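You operate a simulated robot arm through the tools that you are given. There is no shell and no other tool.

Carry out the task below with a simulated robot arm. There is one attempt and no reset: what you move stays moved.

TASK
Move the yellow hose to outlet six on the pump bench.
Fine: blue valve shut before bench clip seven comes out; clip the hose in before you reopen the valve. Where these are worked on the way, their far stop is far enough and under half their travel is too little: blue valve.

Only the result counts: the job must be done as asked and must still hold three seconds after the hand-in. Knocking over, shifting, dropping, spilling or breaking anything else fails it.

THE ROBOT
A 7-joint arm with a fingered hand, fixed in place. Base frame: the origin is on the floor under the middle of its stand, x ahead of it, y to its left, z up. Lengths are in m, angles in degrees, forces in N, time in s.
It reaches about 1.089 m from its shoulder. Its first joint turns from -149.0 to 149.0 degrees. Payload 3.5 kg.
Tool frame: the origin (TCP) lies between the finger pads and is the grasp point; the fingertips stand 0.03 m ahead of it; z points along the fingers, y is the line along which they close. The gripper opens to 0.104 m; its body begins 0.035 m behind the TCP. The gripper is a hand of 4 fingers: y runs from the thumb to the fingers, the wrist lies at [-0.015, -0.11, -0.186] in the tool frame.
Orientation is that of the tool frame in the base frame, as [roll, pitch, yaw] about the fixed x, y, z axes, in that order (R = Rz(yaw) Ry(pitch) Rx(roll)). With the fingers straight down and the wrist toward the robot, the tool's x, y and z point along [0, 1, 0], [1, 0, 0] and [0, 0, -1] of the base frame.

THE INTERFACE
- The arm moves only by the tool jog_arm. Its argument "increments" is a list of rows, each a list of 6 numbers: the turn, a rotation vector about the tool's x, y, z in units of 4 degrees (1.0 is 4 degrees), then the shift along the tool's x, y, z in units of 30 mm (1.0 is 30 mm). In form: [[ax, ay, az, dx, dy, dz], ...]. A call has 1 to 20 rows; each row shifts and turns the commanded pose from where the row before left it, along the tool's axes as they then stand. A call with a number of a shift or a turn outside -1 to 1 is refused whole. A row lasts 0.2 s, in which the tool goes at most 0.05 m and 8.6 degrees; a call with a longer step from one row to the next is refused whole. Where a pose cannot be reached the arm comes as near as it can. A force on the tool above 40 N (or 10 N above the force at the start of the call, whichever is more), or a blocked arm, ends the call early, and 0.2 s more pass. In this call time passes only in rows, and 0.2 s behind the last. It gives the time, the measured TCP pose, the force on the tool (base axes), the opening and the grip force at its end, in the units of the frame above (readings bear some noise), with the torque about the TCP (base axes, N m) and any sound that the robot's microphone picked up, and new pictures: "show" is both (left out), scene, wrist or none.
- Cameras (640 x 400 px; columns grow to the right, rows downward): "scene" is fixed at [0.0492, -0.4978, 1.562]; the picture's right is [0.37, -0.93, 0.00], its down [-0.58, -0.23, -0.78] and it looks along [0.73, 0.29, -0.62] (base axes); focal length 358 px, centre (320, 200). "wrist" rides on the gripper at [0.061, -0.092, -0.13] in the tool frame; the picture's right is [-0.81, 0.28, -0.52], its down [-0.53, -0.71, 0.46] and it looks along [-0.24, 0.64, 0.72] (tool axes); focal length 275 px, centre (320, 200). There is no depth. A picture from a camera that has moved, and an enlarged one, comes with that camera's place and axes in the base frame and with its lens.
- move_column(by): slides the trunk up (or, below 0, down) by that many m; the arm rides with it, the base frame stays. It gives what a move gives, with no picture.
- move_fingers(index, middle, ring, thumb_bend, thumb_turn): sets how far each is bent, from 0 (flat) to 1 (curled in); at 0.3 the hand is open as for a grip, at 0.7 the pads meet at the TCP. One left out holds its place. A second passes; each finger stops where it meets its share of the squeeze, and holds until it gets a number again. It is the only way to open and close the hand. It gives what a move gives, with no picture; readings hold the bend of each and the force on the fingers (four entries, about 0 where the hand has none), thumb and palm. thumb_turn goes from beside the hand (0) to across from the fingers (1), as for a grip.
- zoom(camera, box): a new picture of the part [left, top, right, bottom] of that camera's present view, enlarged. It takes no simulated time.
- hand_in(): hands the job in; it is judged then, once.

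Places have to be worked out from the pictures, the camera data and where the tool is seen. Open the gripper and draw the arm clear of the work before you hand the job in, unless the task says otherwise.

The tools are called as name(argument=value, ...) on one line, values as JSON. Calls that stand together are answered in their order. jog_arm: Moves the arm, as the interface text tells. Its arguments: {"type":"object","properties":{"increments":{"type":"array"},"show":{"type":"string","enum":["both","scene","wrist","none"]}},"required":["increments"]} The other tools are called the same way: move_column (by) moves the trunk up or down; move_fingers (index, middle, ring, thumb_bend, thumb_turn) moves the fingers one by one; zoom (camera, box) takes an enlarged picture of a part of a camera's view; hand_in () hands the job in.

At the start:

```text
t: 0.0
eef_pos: [0.5938, -0.1031, 1.1854]
tool_rot: [-179.9, 0.0, 89.9]
force: [-0.4, -0.1, -0.9]
moment: [0.02, 0.0, 0.0]
opening: 0.104
grasp_force: 0.0
shape: jaw
bend: [0.3, 0.3, 0.3, 0.3, 0.98]
finger forces: [0.0, 0.1, 0.0, 0.1, 0.1, 0.1]
trunk travel left (down, up): [-0.5, 0.21]
```

scene: 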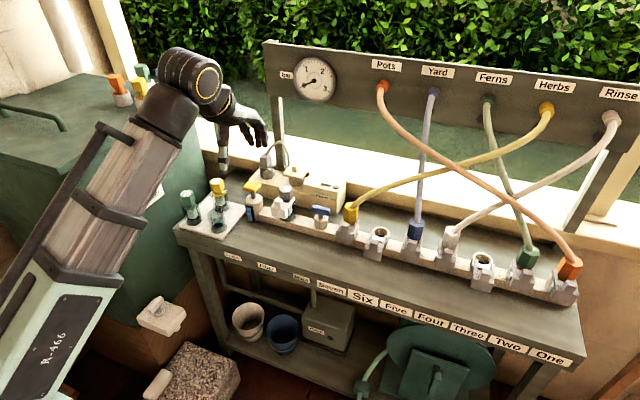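
wrist: 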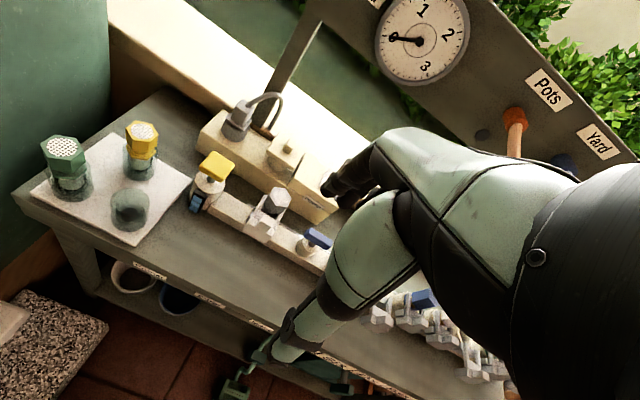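

The scene shows a bench with a manifold of outlets, a yellow hose, and several valves on the left. I zoom in on details before moving.

zoom(camera="scene", box=[170, 120, 410, 270])

zoom(camera="scene", box=[320, 180, 600, 355])

zoom(camera="scene", box=[210, 230, 410, 355])

zoom(camera="wrist", box=[180, 80, 360, 280])

```text
2.67 times, centred on (290, 195) of scene
camera zoom: at [0.0492, -0.4978, 1.562], right [0.37, -0.93, 0.0], down [-0.58, -0.23, -0.78], along [0.73, 0.29, -0.62], focal length 954 px, centre (400, 213)
```

zoom: 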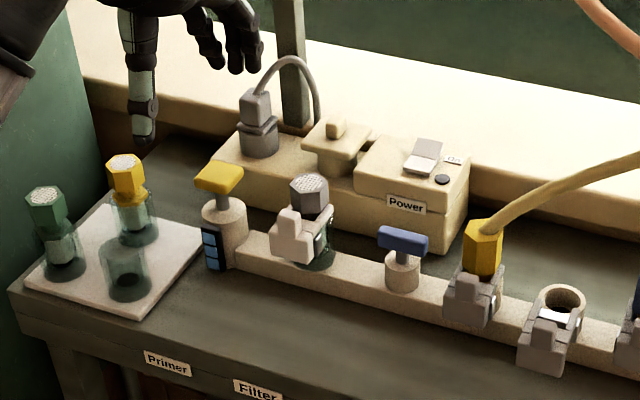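

```text
2.29 times, centred on (460, 268) of scene
camera zoom: at [0.0492, -0.4978, 1.562], right [0.37, -0.93, 0.0], down [-0.58, -0.23, -0.78], along [0.73, 0.29, -0.62], focal length 818 px, centre (0, 46)
```

zoom: 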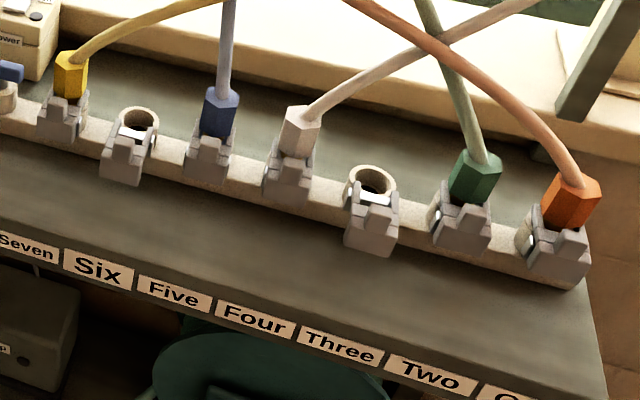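

```text
3.20 times, centred on (310, 292) of scene
camera zoom: at [0.0492, -0.4978, 1.562], right [0.37, -0.93, 0.0], down [-0.58, -0.23, -0.78], along [0.73, 0.29, -0.62], focal length 1145 px, centre (352, -96)
```

zoom: 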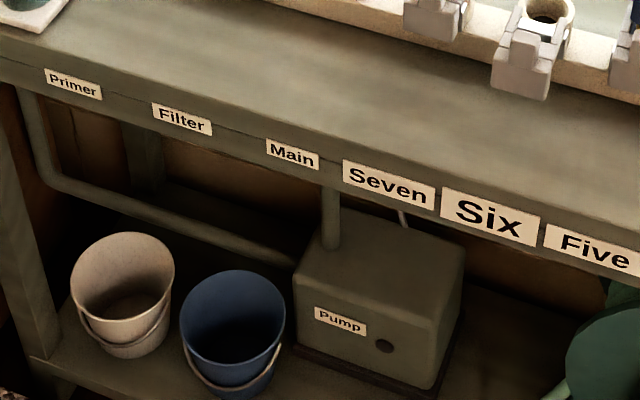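

```text
2.00 times, centred on (270, 180) of wrist
camera zoom: at [0.5009, -0.0425, 1.3151], right [0.28, -0.81, 0.52], down [-0.71, -0.53, -0.46], along [0.64, -0.24, -0.72], focal length 551 px, centre (420, 240)
```

zoom: 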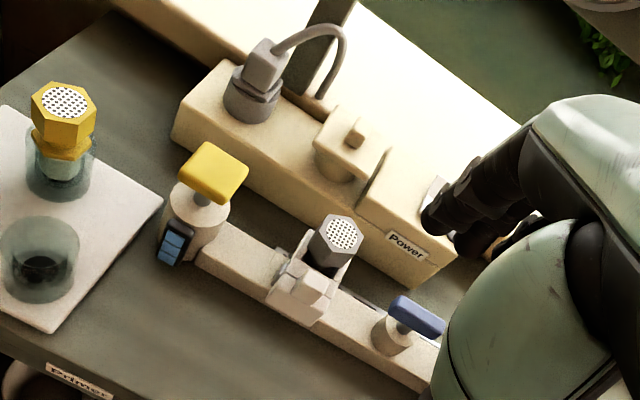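

I estimate the blue valve handle at about [0.788, -0.208, 0.90] by triangulating the two cameras, with outlets seven and six at y≈-0.30 and -0.39. I zoom closer on the clips and the handle to understand the mechanisms.

zoom(camera="scene", box=[300, 190, 400, 265])

zoom(camera="scene", box=[420, 215, 520, 300])

zoom(camera="scene", box=[235, 170, 335, 240])

zoom(camera="scene", box=[270, 45, 350, 105])

```text
5.33 times, centred on (350, 228) of scene
camera zoom: at [0.0492, -0.4978, 1.562], right [0.37, -0.93, 0.0], down [-0.58, -0.23, -0.78], along [0.73, 0.29, -0.62], focal length 1908 px, centre (160, 53)
```

zoom: 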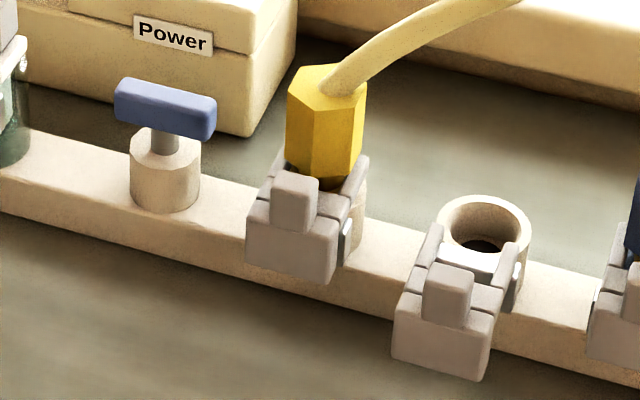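

```text
4.71 times, centred on (470, 258) of scene
camera zoom: at [0.0492, -0.4978, 1.562], right [0.37, -0.93, 0.0], down [-0.58, -0.23, -0.78], along [0.73, 0.29, -0.62], focal length 1684 px, centre (-386, -71)
```

zoom: 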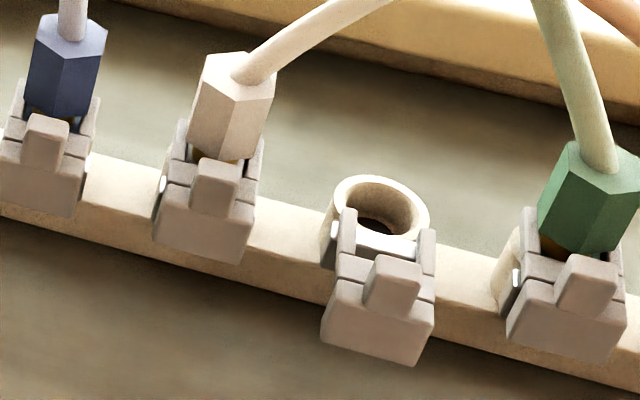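

```text
5.71 times, centred on (285, 205) of scene
camera zoom: at [0.0492, -0.4978, 1.562], right [0.37, -0.93, 0.0], down [-0.58, -0.23, -0.78], along [0.73, 0.29, -0.62], focal length 2044 px, centre (520, 171)
```

zoom: 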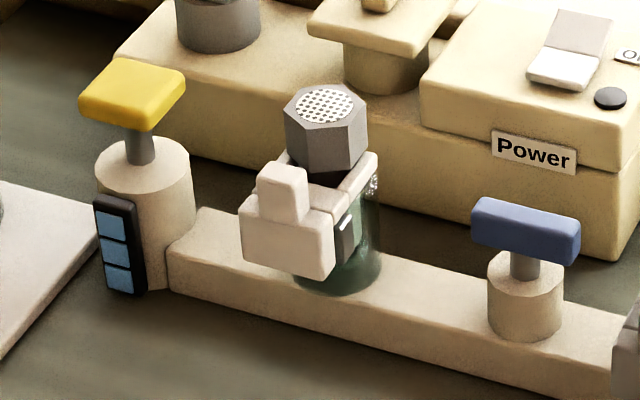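

```text
6.67 times, centred on (310, 75) of scene
camera zoom: at [0.0492, -0.4978, 1.562], right [0.37, -0.93, 0.0], down [-0.58, -0.23, -0.78], along [0.73, 0.29, -0.62], focal length 2385 px, centre (387, 1033)
```

zoom: 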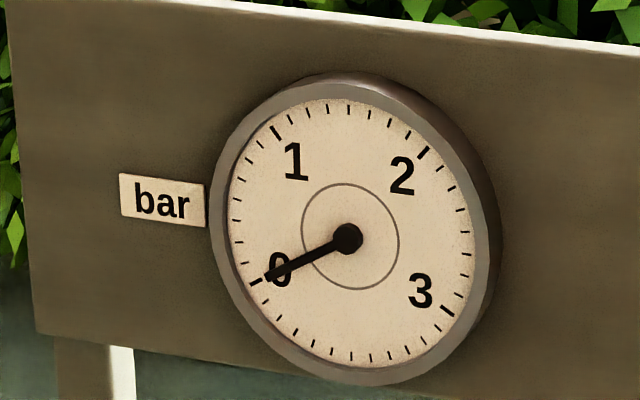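

The gauge reads 0 bar; clip seven is pushed in and clip six looks pulled out toward the robot, so the clips seem to be sliding forks along x. I look at the hand's shape next.

zoom(camera="scene", box=[150, 40, 290, 190])

zoom(camera="wrist", box=[240, 100, 640, 400])

```text
2.67 times, centred on (220, 115) of scene
camera zoom: at [0.0492, -0.4978, 1.562], right [0.37, -0.93, 0.0], down [-0.58, -0.23, -0.78], along [0.73, 0.29, -0.62], focal length 954 px, centre (587, 427)
```

zoom: 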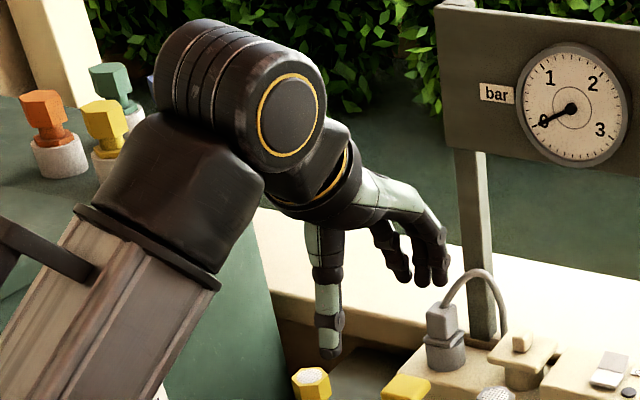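

```text
1.33 times, centred on (440, 250) of wrist
camera zoom: at [0.5009, -0.0425, 1.3151], right [0.28, -0.81, 0.52], down [-0.71, -0.53, -0.46], along [0.64, -0.24, -0.72], focal length 367 px, centre (160, 133)
```

zoom: 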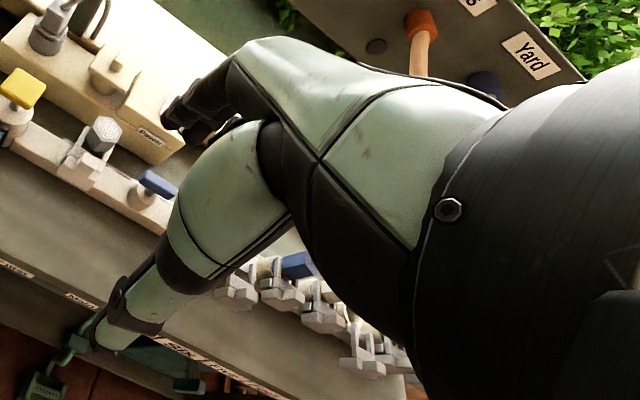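

The hand is human-like: palm facing down, fingers on the far (+x) side, thumb on the robot side. I move it to y≈-0.30 and a bit lower, still well clear in front of the hoses, to get a closer wrist view of clips seven and six.

jog_arm(increments=[[0, 0, 0, -1, 0, 0.4], [0, 0, 0, -1, 0, 0.4], [0, 0, 0, -1, 0, 0.4], [0, 0, 0, -1, 0, 0.4], [0, 0, 0, -1, 0, 0.4], [0, 0, 0, -0.7, 0, 0.4]])

```text
t: 1.4
eef_pos: [0.5925, -0.2725, 1.1122]
tool_rot: [-179.9, 0.0, 89.9]
force: [0.4, -0.3, 0.2]
moment: [-0.02, 0.02, 0.02]
opening: 0.1037
grasp_force: 0.0
shape: jaw
bend: [0.3, 0.3, 0.3, 0.3, 0.98]
finger forces: [0.0, 0.1, 0.1, 0.0, 0.0, 0.0]
trunk travel left (down, up): [-0.5, 0.21]
camera wrist: at [0.5, -0.2122, 1.2434], right [0.28, -0.81, 0.52], down [-0.71, -0.53, -0.46], along [0.64, -0.24, -0.72], focal length 275 px, centre (320, 200)
```

scene: 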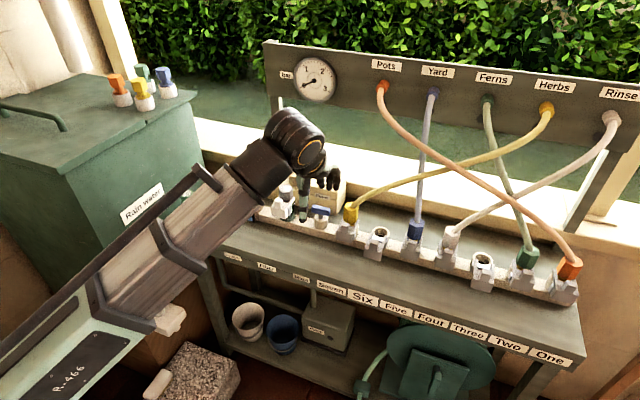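
wrist: 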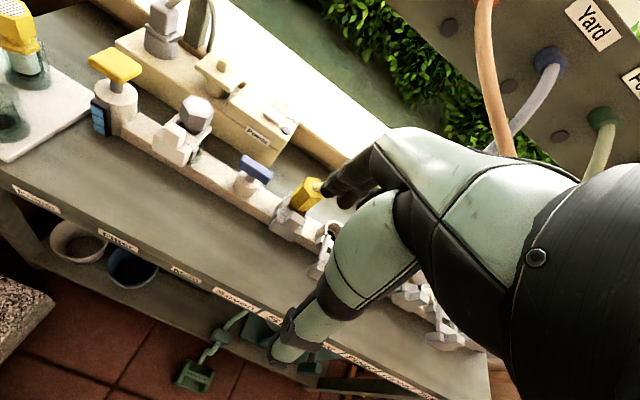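

The wrist camera now sees the blue valve, the seven plug and clip. I zoom in there to triangulate more precisely.

zoom(camera="wrist", box=[220, 140, 350, 280])

zoom(camera="wrist", box=[80, 40, 220, 180])

zoom(camera="scene", box=[260, 150, 400, 260])

```text
2.86 times, centred on (285, 210) of wrist
camera zoom: at [0.5, -0.2122, 1.2434], right [0.28, -0.81, 0.52], down [-0.71, -0.53, -0.46], along [0.64, -0.24, -0.72], focal length 786 px, centre (420, 171)
```

zoom: 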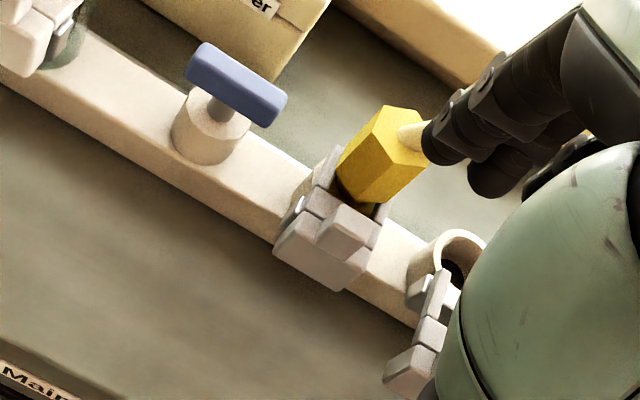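

```text
2.86 times, centred on (150, 110) of wrist
camera zoom: at [0.5, -0.2122, 1.2434], right [0.28, -0.81, 0.52], down [-0.71, -0.53, -0.46], along [0.64, -0.24, -0.72], focal length 786 px, centre (806, 457)
```

zoom: 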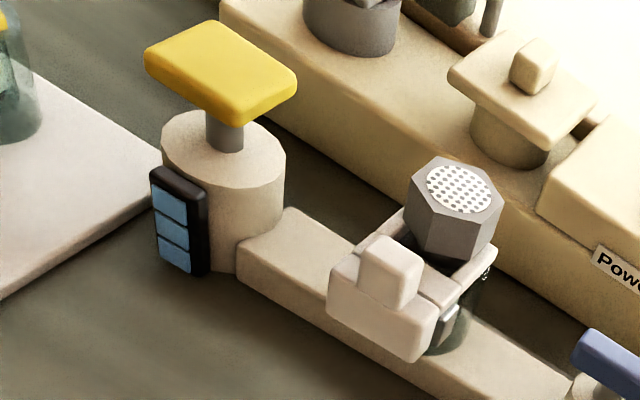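

```text
3.64 times, centred on (330, 205) of scene
camera zoom: at [0.0492, -0.4978, 1.562], right [0.37, -0.93, 0.0], down [-0.58, -0.23, -0.78], along [0.73, 0.29, -0.62], focal length 1301 px, centre (284, 182)
```

zoom: 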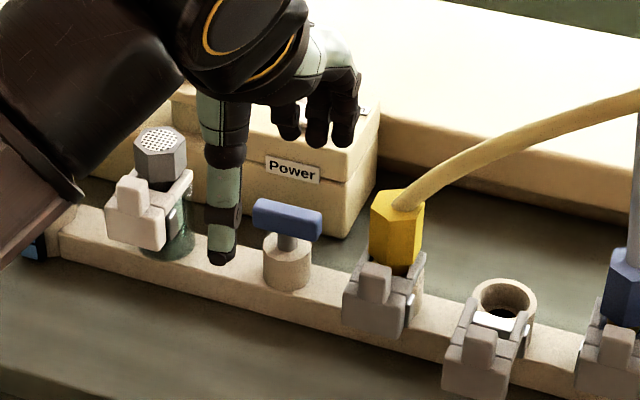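

Refined estimates: blue handle at about (0.788, -0.208), top z≈0.904, lying along y; plug seven's axis at (0.783, -0.299) with its top at 0.946; tab of clip seven at (0.743, -0.297, 0.908), and clip six's tab ~3 cm farther out. I partly pre-close index, middle and thumb, then move above the blue handle.

move_fingers(index=0.42, middle=0.42, ring=0.42, thumb_bend=0.42)

jog_arm(increments=[[0, 0, 0, 0.8, 0.5, 0], [0, 0, 0, 0.8, 0.5, 0], [0, 0, 0, 0.7, 0.9, 0.2], [0, 0, 0, 0, 1, 0.5], [0, 0, 0, 0, 1, 0.5], [0, 0, 0, 0, 1, 0.5], [0, 0, 0, 0, 1, 0.5], [0, 0, 0, 0, 0.6, 0.3]])

```text
t: 2.4
eef_pos: [0.5917, -0.2726, 1.1127]
tool_rot: [180.0, 0.0, 90.0]
force: [-0.4, 0.8, 0.5]
moment: [-0.01, 0.0, 0.01]
opening: 0.0736
grasp_force: 0.0
shape: fingers
bend: [0.42, 0.42, 0.42, 0.42, 0.98]
finger forces: [0.1, 0.0, 0.1, 0.0, 0.0, 0.0]
trunk travel left (down, up): [-0.5, 0.21]
```

```text
t: 4.2
eef_pos: [0.789, -0.2047, 1.038]
tool_rot: [-180.0, -0.1, 90.0]
force: [-0.5, -0.2, -0.3]
moment: [-0.01, -0.02, -0.01]
opening: 0.0733
grasp_force: 0.0
shape: fingers
bend: [0.42, 0.42, 0.42, 0.42, 0.98]
finger forces: [0.0, 0.0, 0.1, 0.1, 0.0, 0.1]
trunk travel left (down, up): [-0.5, 0.21]
camera wrist: at [0.6975, -0.1441, 1.1683], right [0.28, -0.81, 0.52], down [-0.71, -0.53, -0.46], along [0.64, -0.24, -0.72], focal length 275 px, centre (320, 200)
```

scene: 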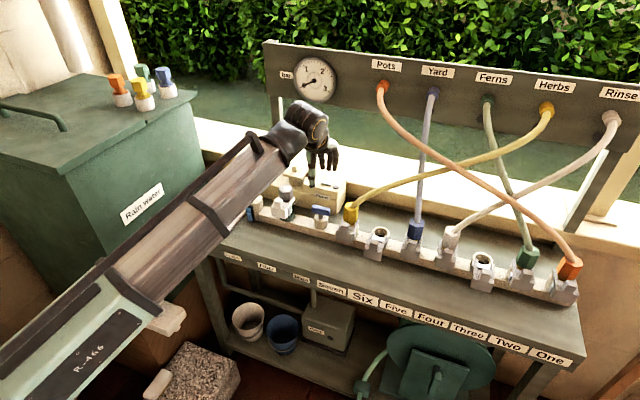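
wrist: 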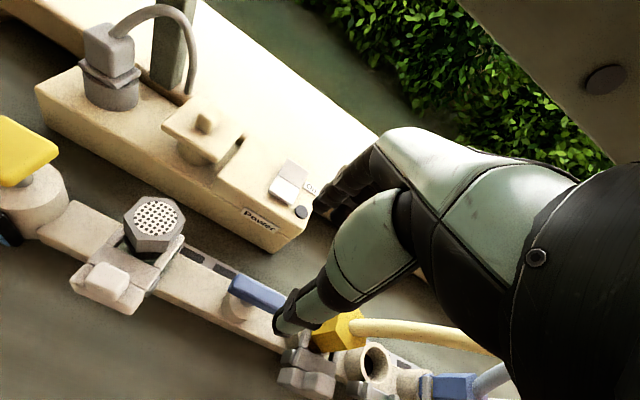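

The hand is above the handle at z 1.038. I zoom both views to check clearance to the power box and alignment over the handle.

zoom(camera="wrist", box=[200, 150, 400, 350])

zoom(camera="scene", box=[260, 110, 400, 250])

```text
2.00 times, centred on (300, 250) of wrist
camera zoom: at [0.6975, -0.1441, 1.1683], right [0.28, -0.81, 0.52], down [-0.71, -0.53, -0.46], along [0.64, -0.24, -0.72], focal length 551 px, centre (360, 100)
```

zoom: 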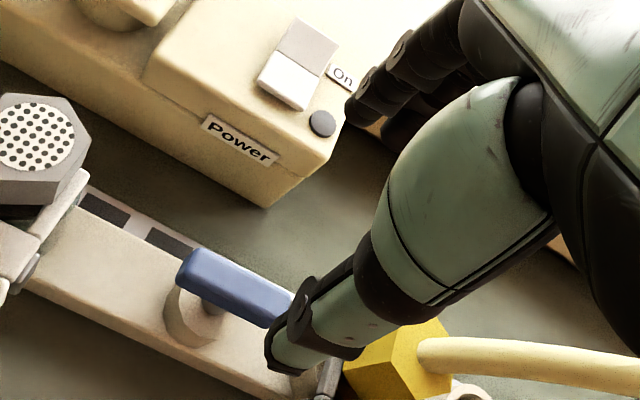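

```text
2.86 times, centred on (330, 180) of scene
camera zoom: at [0.0492, -0.4978, 1.562], right [0.37, -0.93, 0.0], down [-0.58, -0.23, -0.78], along [0.73, 0.29, -0.62], focal length 1022 px, centre (291, 257)
```

zoom: 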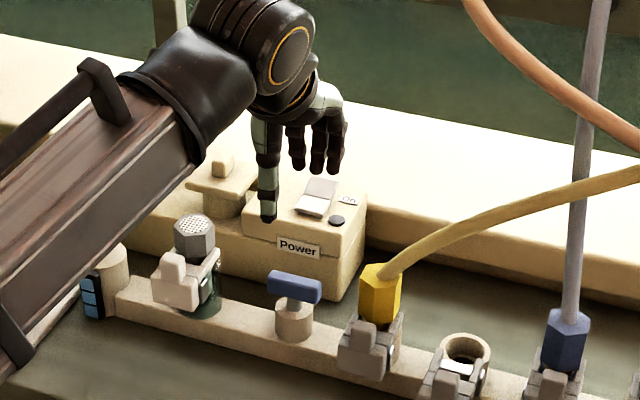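

The thumb tip and index tip sit about symmetric around the handle's x, with the thumb at y≈-0.207, so alignment looks good. I lower to about z 0.945 (fingertips just above the handle) and check.

jog_arm(increments=[[0, 0, 0, -0.1, 0, 1], [0, 0, 0, 0, 0, 1], [0, 0, 0, 0, 0, 1]])

zoom(camera="wrist", box=[180, 120, 420, 360])

zoom(camera="scene", box=[270, 130, 390, 250])

```text
t: 5.0
eef_pos: [0.7877, -0.2096, 0.949]
tool_rot: [180.0, 0.0, 90.0]
force: [0.5, 1.1, -0.3]
moment: [-0.01, 0.0, 0.02]
opening: 0.0735
grasp_force: 0.0
shape: fingers
bend: [0.42, 0.42, 0.42, 0.42, 0.98]
finger forces: [0.0, 0.0, 0.0, 0.0, 0.0, 0.0]
trunk travel left (down, up): [-0.5, 0.21]
camera wrist: at [0.6965, -0.1492, 1.0796], right [0.27, -0.81, 0.52], down [-0.71, -0.53, -0.46], along [0.64, -0.24, -0.72], focal length 275 px, centre (320, 200)
```

scene: 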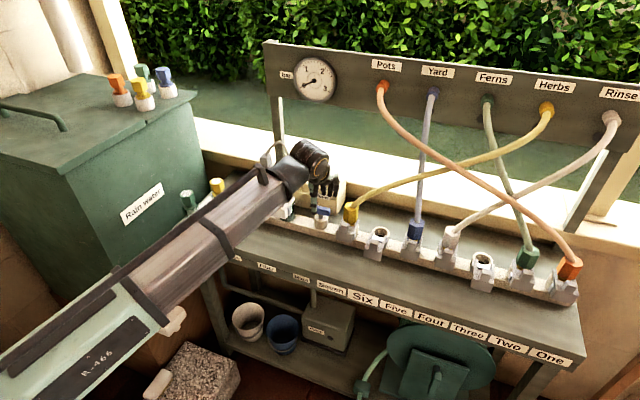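
wrist: 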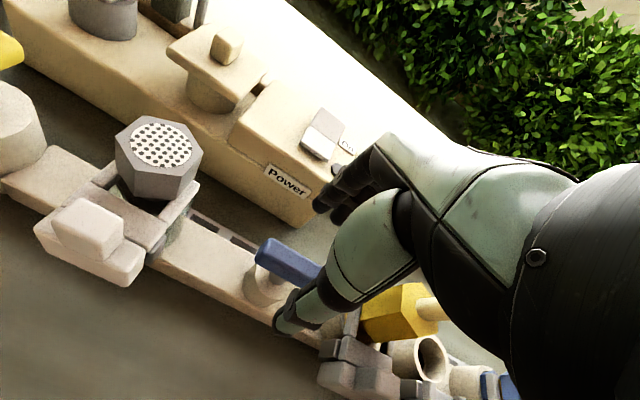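

```text
1.67 times, centred on (300, 240) of wrist
camera zoom: at [0.6965, -0.1492, 1.0796], right [0.27, -0.81, 0.52], down [-0.71, -0.53, -0.46], along [0.64, -0.24, -0.72], focal length 459 px, centre (353, 133)
```

zoom: 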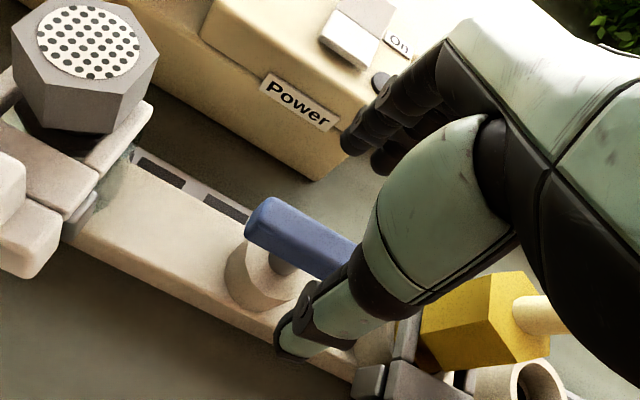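

```text
3.33 times, centred on (330, 190) of scene
camera zoom: at [0.0492, -0.4978, 1.562], right [0.37, -0.93, 0.0], down [-0.58, -0.23, -0.78], along [0.73, 0.29, -0.62], focal length 1192 px, centre (287, 233)
```

zoom: 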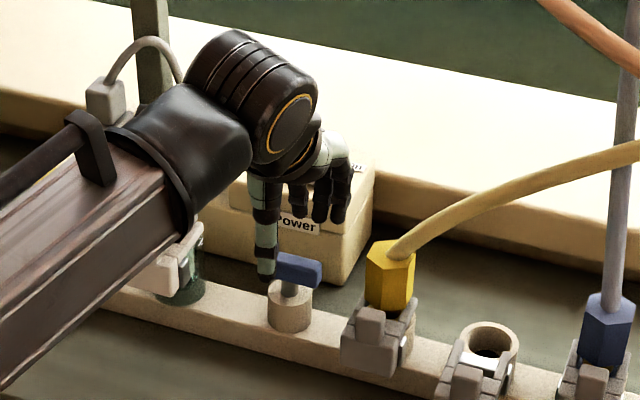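

Thumb and fingers straddle the handle (its left end is at y≈-0.18, confirming centre y≈-0.208). I lower to z≈0.912 and close index, middle and thumb gently on it.

jog_arm(increments=[[0, 0, 0, 0, 0, 0.6], [0, 0, 0, 0, 0, 0.6]], show="none")

move_fingers(index=0.68, middle=0.68, thumb_bend=0.68)

zoom(camera="wrist", box=[180, 120, 420, 360])

zoom(camera="scene", box=[270, 130, 390, 250])

```text
t: 5.6
eef_pos: [0.7869, -0.2101, 0.9132]
tool_rot: [180.0, -0.1, 90.1]
force: [0.3, 0.7, 0.2]
moment: [0.04, 0.0, 0.01]
opening: 0.0733
grasp_force: 0.0
shape: fingers
bend: [0.42, 0.42, 0.42, 0.42, 0.98]
finger forces: [0.0, 0.0, 0.0, 0.1, 0.0, 0.1]
trunk travel left (down, up): [-0.5, 0.21]
```

```text
t: 6.6
eef_pos: [0.7889, -0.2102, 0.9141]
tool_rot: [180.0, 0.0, 90.0]
force: [6.9, -1.1, 0.2]
moment: [-0.03, -0.17, 0.03]
opening: 0.0141
grasp_force: 4.7
shape: fingers
bend: [0.63, 0.65, 0.42, 0.67, 0.97]
finger forces: [4.2, 4.0, 0.0, 0.0, 1.1, 0.1]
trunk travel left (down, up): [-0.5, 0.21]
```

```text
1.67 times, centred on (300, 240) of wrist
camera zoom: at [0.6966, -0.1494, 1.0438], right [0.27, -0.81, 0.52], down [-0.71, -0.53, -0.46], along [0.64, -0.24, -0.72], focal length 459 px, centre (353, 133)
```

zoom: 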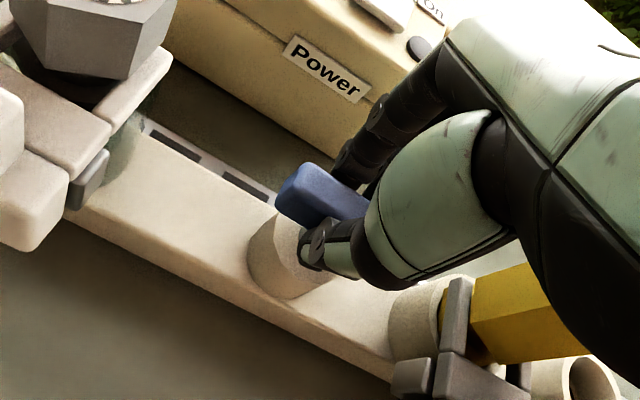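

```text
3.33 times, centred on (330, 190) of scene
camera zoom: at [0.0492, -0.4978, 1.562], right [0.37, -0.93, 0.0], down [-0.58, -0.23, -0.78], along [0.73, 0.29, -0.62], focal length 1192 px, centre (287, 233)
```

zoom: 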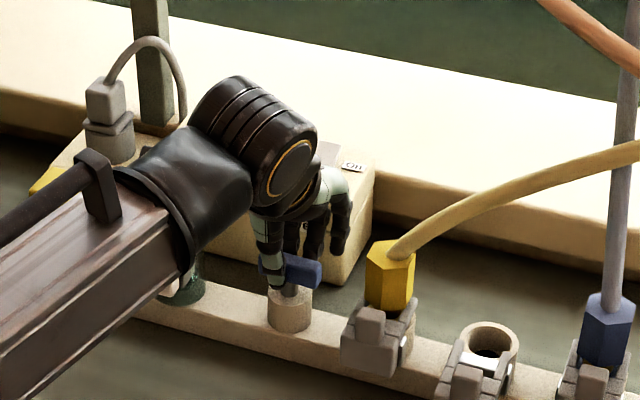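

The handle is pinched (index 4.2 N, middle 4.0 N, thumb lagging). I tighten the thumb a bit and then try a small 8° counter-clockwise turn (seen from above) to learn the direction from the torque.

move_fingers(thumb_bend=0.76, index=0.72, middle=0.72)

jog_arm(increments=[[0, 0, -1, 0, 0, 0], [0, 0, -1, 0, 0, 0]])

```text
t: 7.6
eef_pos: [0.7871, -0.2103, 0.9131]
tool_rot: [-179.9, 0.0, 90.0]
force: [5.7, -5.1, -5.3]
moment: [-0.14, -0.17, 0.03]
opening: 0.0121
grasp_force: 12.3
shape: fingers
bend: [0.6, 0.65, 0.42, 0.69, 0.97]
finger forces: [9.4, 6.1, 0.0, 0.1, 8.8, 0.1]
trunk travel left (down, up): [-0.5, 0.21]
```

```text
t: 8.2
eef_pos: [0.7877, -0.2106, 0.912]
tool_rot: [-180.0, 0.0, 98.0]
force: [7.8, -8.7, 3.4]
moment: [-0.17, -0.19, -0.04]
opening: 0.0119
grasp_force: 14.0
shape: fingers
bend: [0.6, 0.65, 0.42, 0.69, 0.97]
finger forces: [10.2, 7.0, 0.0, 0.1, 9.8, 0.0]
trunk travel left (down, up): [-0.5, 0.21]
camera wrist: at [0.689, -0.1631, 1.0425], right [0.39, -0.76, 0.52], down [-0.63, -0.63, -0.46], along [0.67, -0.15, -0.72], focal length 275 px, centre (320, 200)
```

scene: 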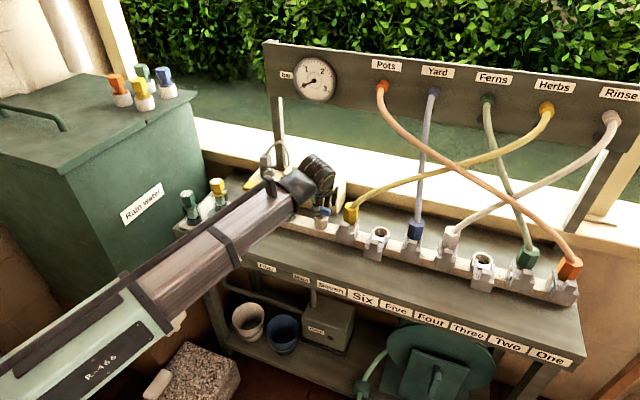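
wrist: 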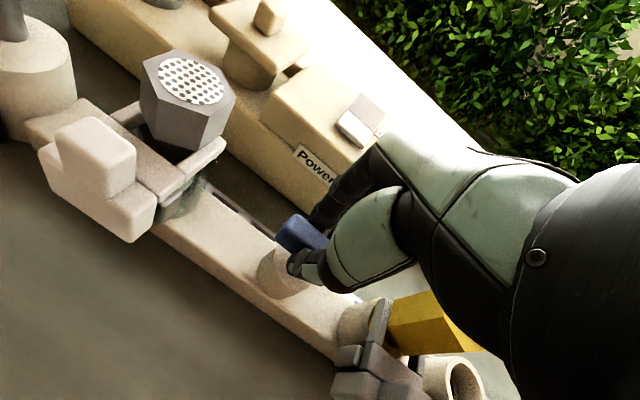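

The torque stayed small, so the handle may be turning with the hand. I turn another 12° and check the handle angle in the pictures.

jog_arm(increments=[[0, 0, -1, 0, 0, 0], [0, 0, -1, 0, 0, 0], [0, 0, -1, 0, 0, 0]], show="none")

zoom(camera="wrist", box=[200, 140, 400, 340])

zoom(camera="scene", box=[270, 150, 370, 250])

```text
t: 9.0
eef_pos: [0.788, -0.2109, 0.9119]
tool_rot: [180.0, 0.1, 109.9]
force: [12.9, -14.5, 4.9]
moment: [-0.28, -0.37, -0.2]
opening: 0.0121
grasp_force: 15.1
shape: fingers
bend: [0.59, 0.66, 0.42, 0.71, 0.96]
finger forces: [15.0, 6.8, 0.0, 0.0, 8.7, 0.0]
trunk travel left (down, up): [-0.5, 0.21]
```

```text
2.00 times, centred on (300, 240) of wrist
camera zoom: at [0.6815, -0.185, 1.0419], right [0.54, -0.67, 0.52], down [-0.49, -0.74, -0.46], along [0.69, -0.01, -0.72], focal length 551 px, centre (360, 120)
```

zoom: 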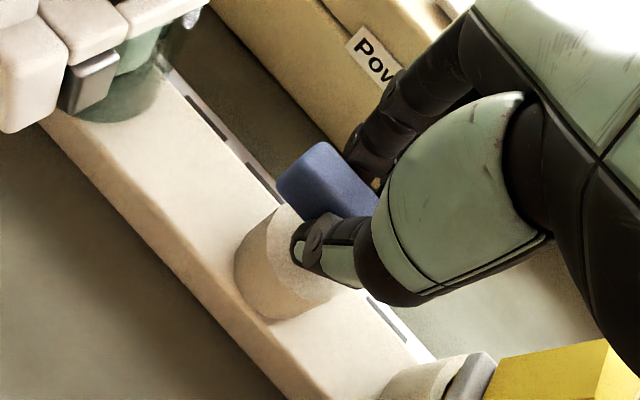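

```text
4.00 times, centred on (320, 200) of scene
camera zoom: at [0.0492, -0.4978, 1.562], right [0.37, -0.93, 0.0], down [-0.58, -0.23, -0.78], along [0.73, 0.29, -0.62], focal length 1431 px, centre (320, 200)
```

zoom: 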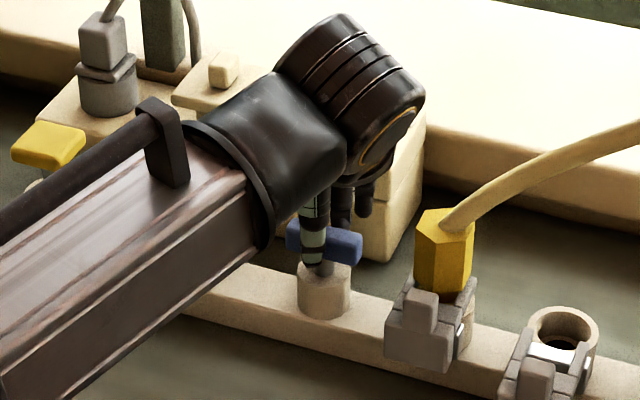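

The handle still lies along the manifold while the index force rises and the torque resists, so counter-clockwise is its stop. I return to yaw 90° and try clockwise.

jog_arm(increments=[[0, 0, 1, 0, 0, 0], [0, 0, 1, 0, 0, 0], [0, 0, 1, 0, 0, 0], [0, 0, 1, 0, 0, 0], [0, 0, 1, 0, 0, 0], [0, 0, 1, 0, 0, 0], [0, 0, 1, 0, 0, 0], [0, 0, 1, 0, 0, 0]])

zoom(camera="wrist", box=[200, 140, 400, 340])

zoom(camera="scene", box=[270, 150, 370, 250])

```text
t: 10.8
eef_pos: [0.7866, -0.2085, 0.9119]
tool_rot: [-179.9, -0.1, 77.9]
force: [13.5, -10.6, 11.2]
moment: [-0.28, -0.41, 0.0]
opening: 0.0121
grasp_force: 15.6
shape: fingers
bend: [0.58, 0.63, 0.42, 0.71, 0.98]
finger forces: [12.4, 10.9, 0.0, 0.0, 7.9, 0.0]
trunk travel left (down, up): [-0.5, 0.21]
camera wrist: at [0.7098, -0.1298, 1.0416], right [0.1, -0.85, 0.52], down [-0.81, -0.37, -0.46], along [0.58, -0.37, -0.72], focal length 275 px, centre (320, 200)
```

scene: 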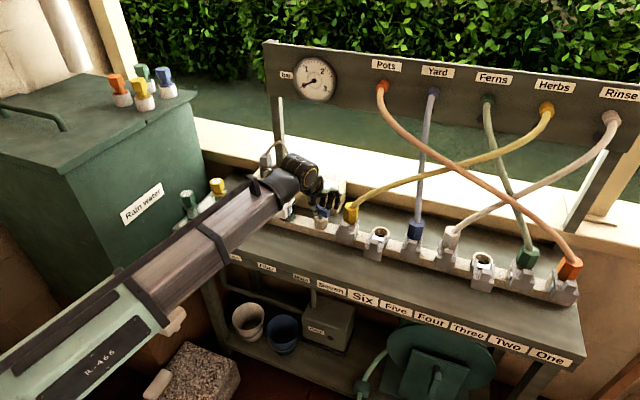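
wrist: 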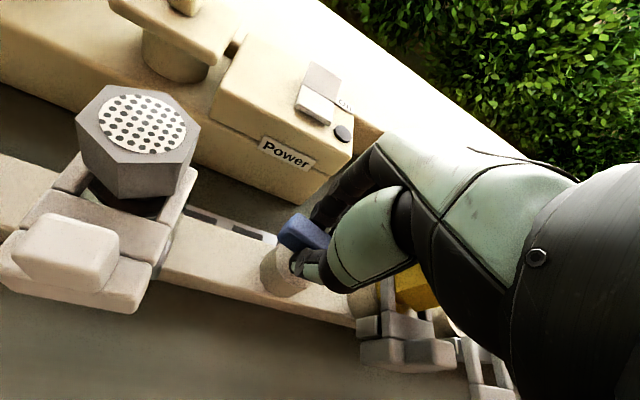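

```text
2.00 times, centred on (300, 240) of wrist
camera zoom: at [0.7098, -0.1298, 1.0416], right [0.1, -0.85, 0.52], down [-0.81, -0.37, -0.46], along [0.58, -0.37, -0.72], focal length 551 px, centre (360, 120)
```

zoom: 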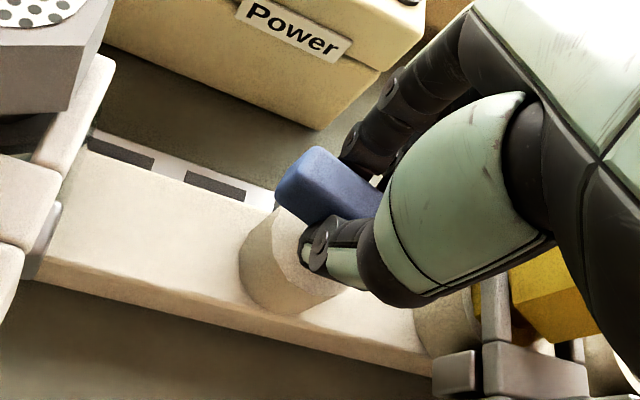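

```text
4.00 times, centred on (320, 200) of scene
camera zoom: at [0.0492, -0.4978, 1.562], right [0.37, -0.93, 0.0], down [-0.58, -0.23, -0.78], along [0.73, 0.29, -0.62], focal length 1431 px, centre (320, 200)
```

zoom: 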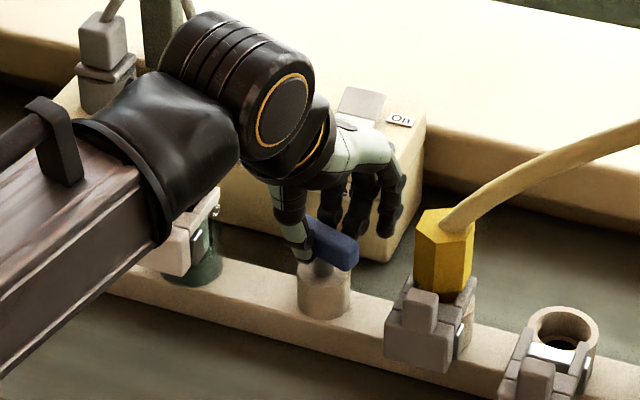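

The handle has now visibly begun turning clockwise relative to the manifold. I continue clockwise with a small relieving shift, watching forces.

jog_arm(increments=[[0, 0, 1, -0.05, 0.07, -0.05], [0, 0, 1, 0, 0, 0], [0, 0, 1, 0, 0, 0], [0, 0, 1, 0, 0, 0], [0, 0, 1, 0, 0, 0]], show="none")

zoom(camera="wrist", box=[200, 140, 400, 340])

zoom(camera="scene", box=[270, 150, 370, 250])

```text
t: 12.0
eef_pos: [0.7876, -0.2093, 0.9126]
tool_rot: [-179.8, 0.0, 57.9]
force: [3.2, -3.1, -5.6]
moment: [-0.08, -0.06, 0.07]
opening: 0.0125
grasp_force: 11.4
shape: fingers
bend: [0.59, 0.65, 0.42, 0.7, 0.96]
finger forces: [8.6, 5.2, 0.0, 0.1, 9.2, 0.1]
trunk travel left (down, up): [-0.5, 0.21]
```

```text
2.00 times, centred on (300, 240) of wrist
camera zoom: at [0.7433, -0.1101, 1.0431], right [-0.2, -0.83, 0.52], down [-0.89, -0.07, -0.45], along [0.42, -0.55, -0.73], focal length 551 px, centre (360, 120)
```

zoom: 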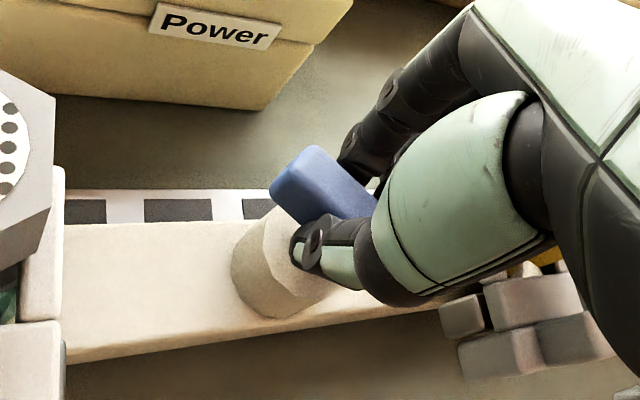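

```text
4.00 times, centred on (320, 200) of scene
camera zoom: at [0.0492, -0.4978, 1.562], right [0.37, -0.93, 0.0], down [-0.58, -0.23, -0.78], along [0.73, 0.29, -0.62], focal length 1431 px, centre (320, 200)
```

zoom: 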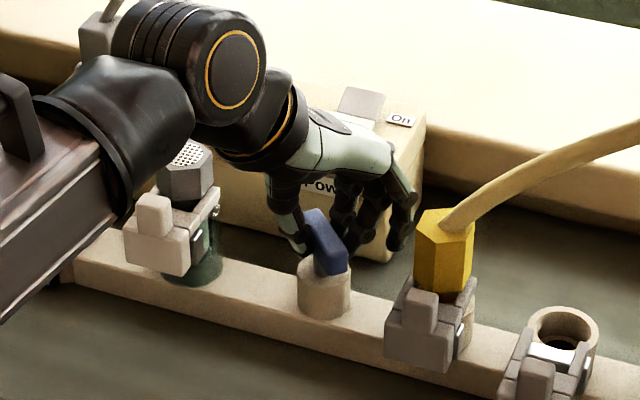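

It's turning freely with small torque. I continue in 20° steps, watching the force for the far stop.

jog_arm(increments=[[0, 0, 1, 0, 0, 0], [0, 0, 1, 0, 0, 0], [0, 0, 1, 0, 0, 0], [0, 0, 1, 0, 0, 0], [0, 0, 1, 0, 0, 0], [0, 0, 1, 0, 0, 0]], show="both")

zoom(camera="scene", box=[270, 150, 370, 250])

```text
t: 13.4
eef_pos: [0.7907, -0.2108, 0.9124]
tool_rot: [179.9, 0.1, 33.9]
force: [-1.7, -2.1, -7.6]
moment: [-0.01, 0.05, 0.02]
opening: 0.0125
grasp_force: 11.4
shape: fingers
bend: [0.61, 0.66, 0.42, 0.69, 0.96]
finger forces: [7.3, 4.0, 0.0, 0.1, 10.5, 0.0]
trunk travel left (down, up): [-0.5, 0.21]
camera wrist: at [0.7893, -0.1008, 1.0434], right [-0.52, -0.68, 0.52], down [-0.84, 0.29, -0.45], along [0.16, -0.67, -0.72], focal length 275 px, centre (320, 200)
```

scene: 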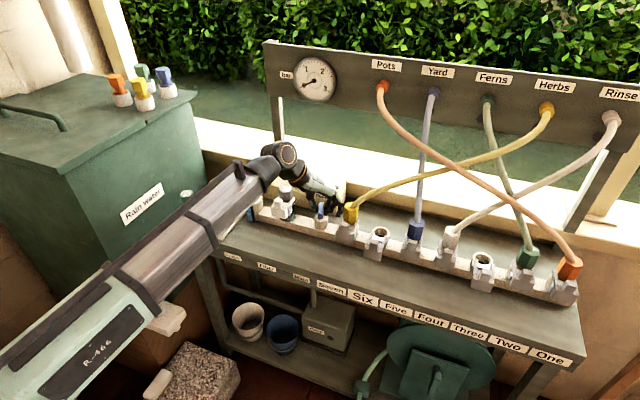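
wrist: 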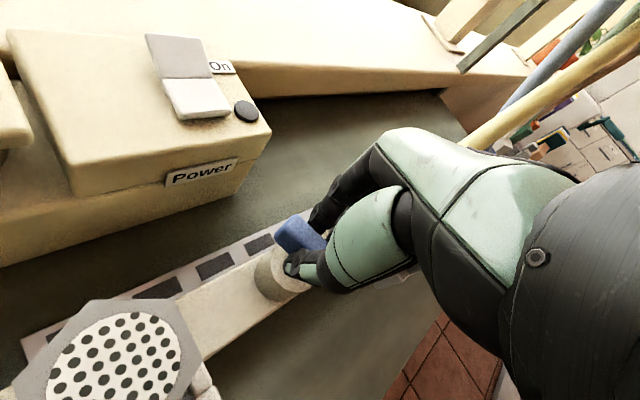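

```text
4.00 times, centred on (320, 200) of scene
camera zoom: at [0.0492, -0.4978, 1.562], right [0.37, -0.93, 0.0], down [-0.58, -0.23, -0.78], along [0.73, 0.29, -0.62], focal length 1431 px, centre (320, 200)
```

zoom: 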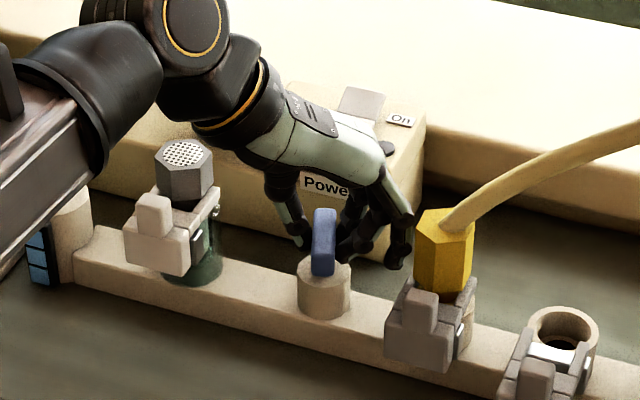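

The handle has turned about 55–60° with low forces. I bring the ring finger in closer for clearance to the yellow plug, and keep turning.

move_fingers(ring=0.58)

jog_arm(increments=[[0, 0, 1, 0, 0, 0], [0, 0, 1, 0, 0, 0], [0, 0, 1, 0, 0, 0], [0, 0, 1, 0, 0, 0], [0, 0, 1, 0, 0, 0]], show="both")

zoom(camera="scene", box=[270, 150, 370, 250])

```text
t: 14.4
eef_pos: [0.7893, -0.2095, 0.9131]
tool_rot: [179.9, 0.0, 34.0]
force: [-1.8, -1.8, -8.8]
moment: [-0.02, 0.06, 0.02]
opening: 0.012
grasp_force: 11.1
shape: fingers
bend: [0.61, 0.66, 0.57, 0.69, 0.96]
finger forces: [7.3, 4.1, 0.1, 0.0, 10.4, 0.0]
trunk travel left (down, up): [-0.5, 0.21]
```

```text
t: 15.6
eef_pos: [0.7893, -0.2114, 0.9139]
tool_rot: [-180.0, 0.1, 14.0]
force: [-0.4, 0.7, -7.2]
moment: [0.05, 0.06, 0.0]
opening: 0.0122
grasp_force: 10.8
shape: fingers
bend: [0.61, 0.67, 0.57, 0.69, 0.96]
finger forces: [6.7, 4.2, 0.0, 0.0, 10.9, 0.0]
trunk travel left (down, up): [-0.5, 0.21]
camera wrist: at [0.8268, -0.1075, 1.0436], right [-0.72, -0.46, 0.52], down [-0.69, 0.56, -0.46], along [-0.08, -0.68, -0.72], focal length 275 px, centre (320, 200)
```

scene: 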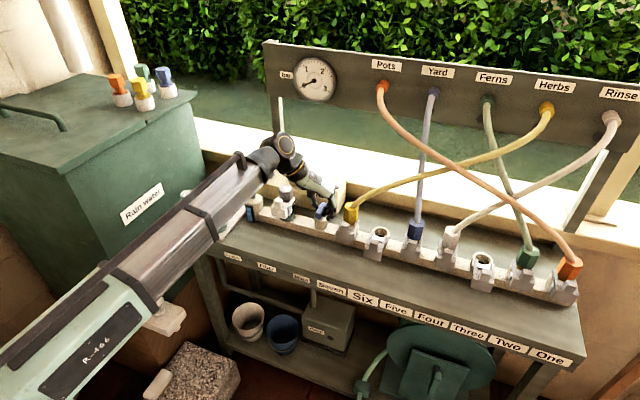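
wrist: 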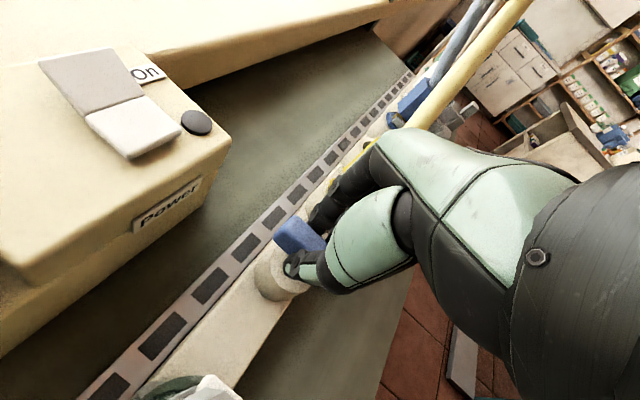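

```text
4.00 times, centred on (320, 200) of scene
camera zoom: at [0.0492, -0.4978, 1.562], right [0.37, -0.93, 0.0], down [-0.58, -0.23, -0.78], along [0.73, 0.29, -0.62], focal length 1431 px, centre (320, 200)
```

zoom: 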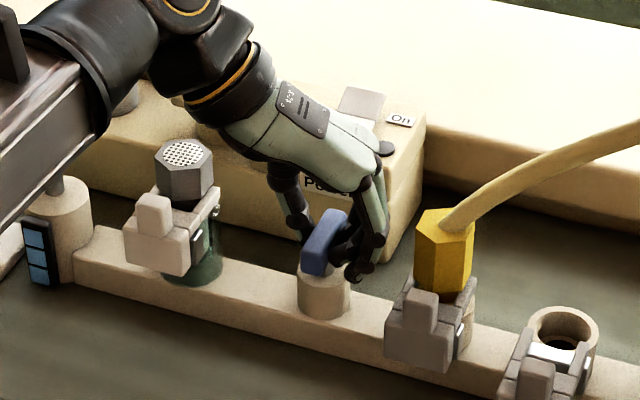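

About 76° turned now. I continue toward and slightly past 90° to find the far stop.

jog_arm(increments=[[0, 0, 1, 0, 0, 0], [0, 0, 1, 0, 0, 0], [0, 0, 1, 0, 0, 0], [0, 0, 1, 0, 0, 0]], show="none")

zoom(camera="scene", box=[270, 150, 370, 250])

zoom(camera="wrist", box=[200, 140, 400, 340])

```text
t: 16.6
eef_pos: [0.7906, -0.2114, 0.9119]
tool_rot: [-180.0, 0.0, -2.1]
force: [7.1, 0.3, -0.8]
moment: [0.06, -0.12, 0.2]
opening: 0.012
grasp_force: 12.9
shape: fingers
bend: [0.71, 0.65, 0.57, 0.68, 0.97]
finger forces: [5.1, 7.8, 0.0, 0.0, 12.8, 0.1]
trunk travel left (down, up): [-0.5, 0.21]
```

```text
4.00 times, centred on (320, 200) of scene
camera zoom: at [0.0492, -0.4978, 1.562], right [0.37, -0.93, 0.0], down [-0.58, -0.23, -0.78], along [0.73, 0.29, -0.62], focal length 1431 px, centre (320, 200)
```

zoom: 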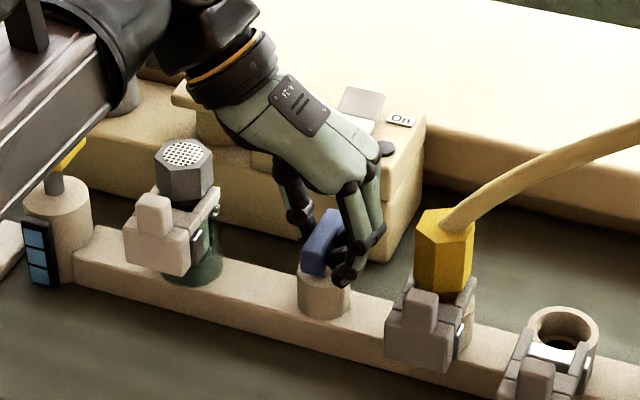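

```text
2.00 times, centred on (300, 240) of wrist
camera zoom: at [0.8544, -0.122, 1.0435], right [-0.82, -0.25, 0.52], down [-0.51, 0.73, -0.46], along [-0.27, -0.64, -0.72], focal length 551 px, centre (360, 120)
```

zoom: 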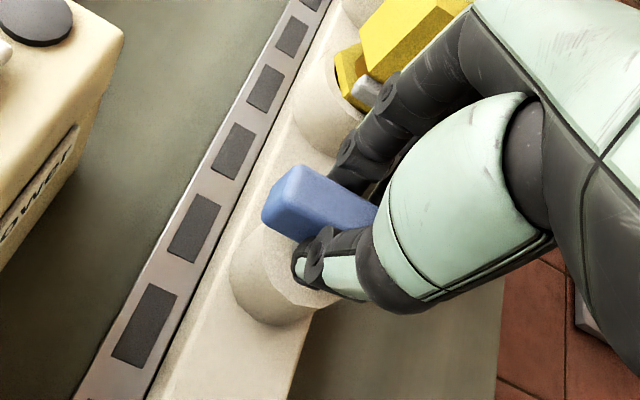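

The handle stays put between yaw 14° and −2° while the torque rises to 0.2 N·m, so it's at its far stop, crosswise to the manifold. I open the fingers slightly and lift straight up.

move_fingers(index=0.5, middle=0.5, ring=0.5, thumb_bend=0.5)

jog_arm(increments=[[0, 0, 0, 0, 0, -1], [0, 0, 0, 0, 0, -1], [0, 0, 0, 0, 0, -1], [0, 0, 0, 0, 0, -1]])

zoom(camera="scene", box=[270, 150, 370, 250])

```text
t: 17.6
eef_pos: [0.7894, -0.2108, 0.9135]
tool_rot: [180.0, 0.1, -2.0]
force: [0.2, -0.4, 0.2]
moment: [-0.01, 0.01, 0.0]
opening: 0.0515
grasp_force: 0.1
shape: fingers
bend: [0.5, 0.5, 0.5, 0.5, 0.97]
finger forces: [0.1, 0.0, 0.1, 0.1, 0.1, 0.1]
trunk travel left (down, up): [-0.5, 0.21]
```

```text
t: 18.6
eef_pos: [0.7891, -0.2097, 1.035]
tool_rot: [180.0, 0.0, -2.0]
force: [-0.3, 0.3, 0.1]
moment: [0.03, 0.0, -0.03]
opening: 0.0515
grasp_force: 0.1
shape: fingers
bend: [0.5, 0.5, 0.5, 0.5, 0.97]
finger forces: [0.1, 0.0, 0.0, 0.0, 0.1, 0.1]
trunk travel left (down, up): [-0.5, 0.21]
camera wrist: at [0.8543, -0.1212, 1.165], right [-0.82, -0.25, 0.52], down [-0.51, 0.73, -0.46], along [-0.27, -0.64, -0.72], focal length 275 px, centre (320, 200)
```

scene: 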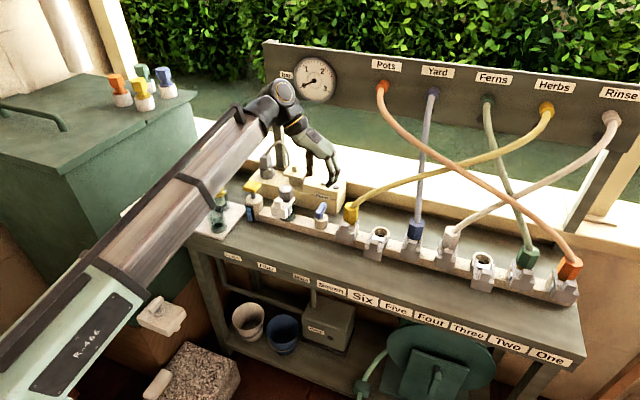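
wrist: 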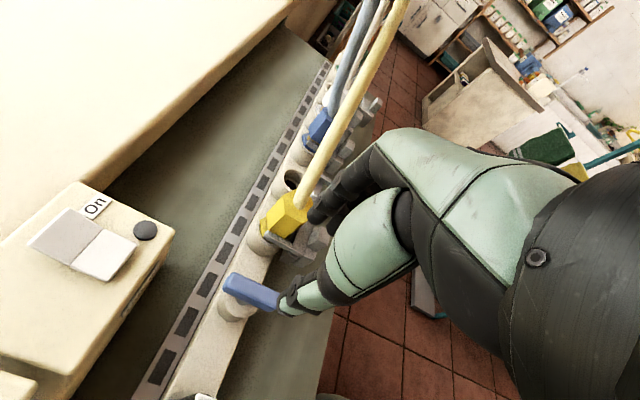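

```text
4.00 times, centred on (320, 200) of scene
camera zoom: at [0.0492, -0.4978, 1.562], right [0.37, -0.93, 0.0], down [-0.58, -0.23, -0.78], along [0.73, 0.29, -0.62], focal length 1431 px, centre (320, 200)
```

zoom: 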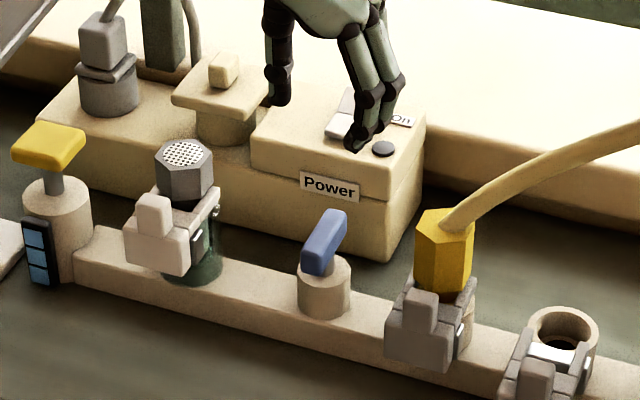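

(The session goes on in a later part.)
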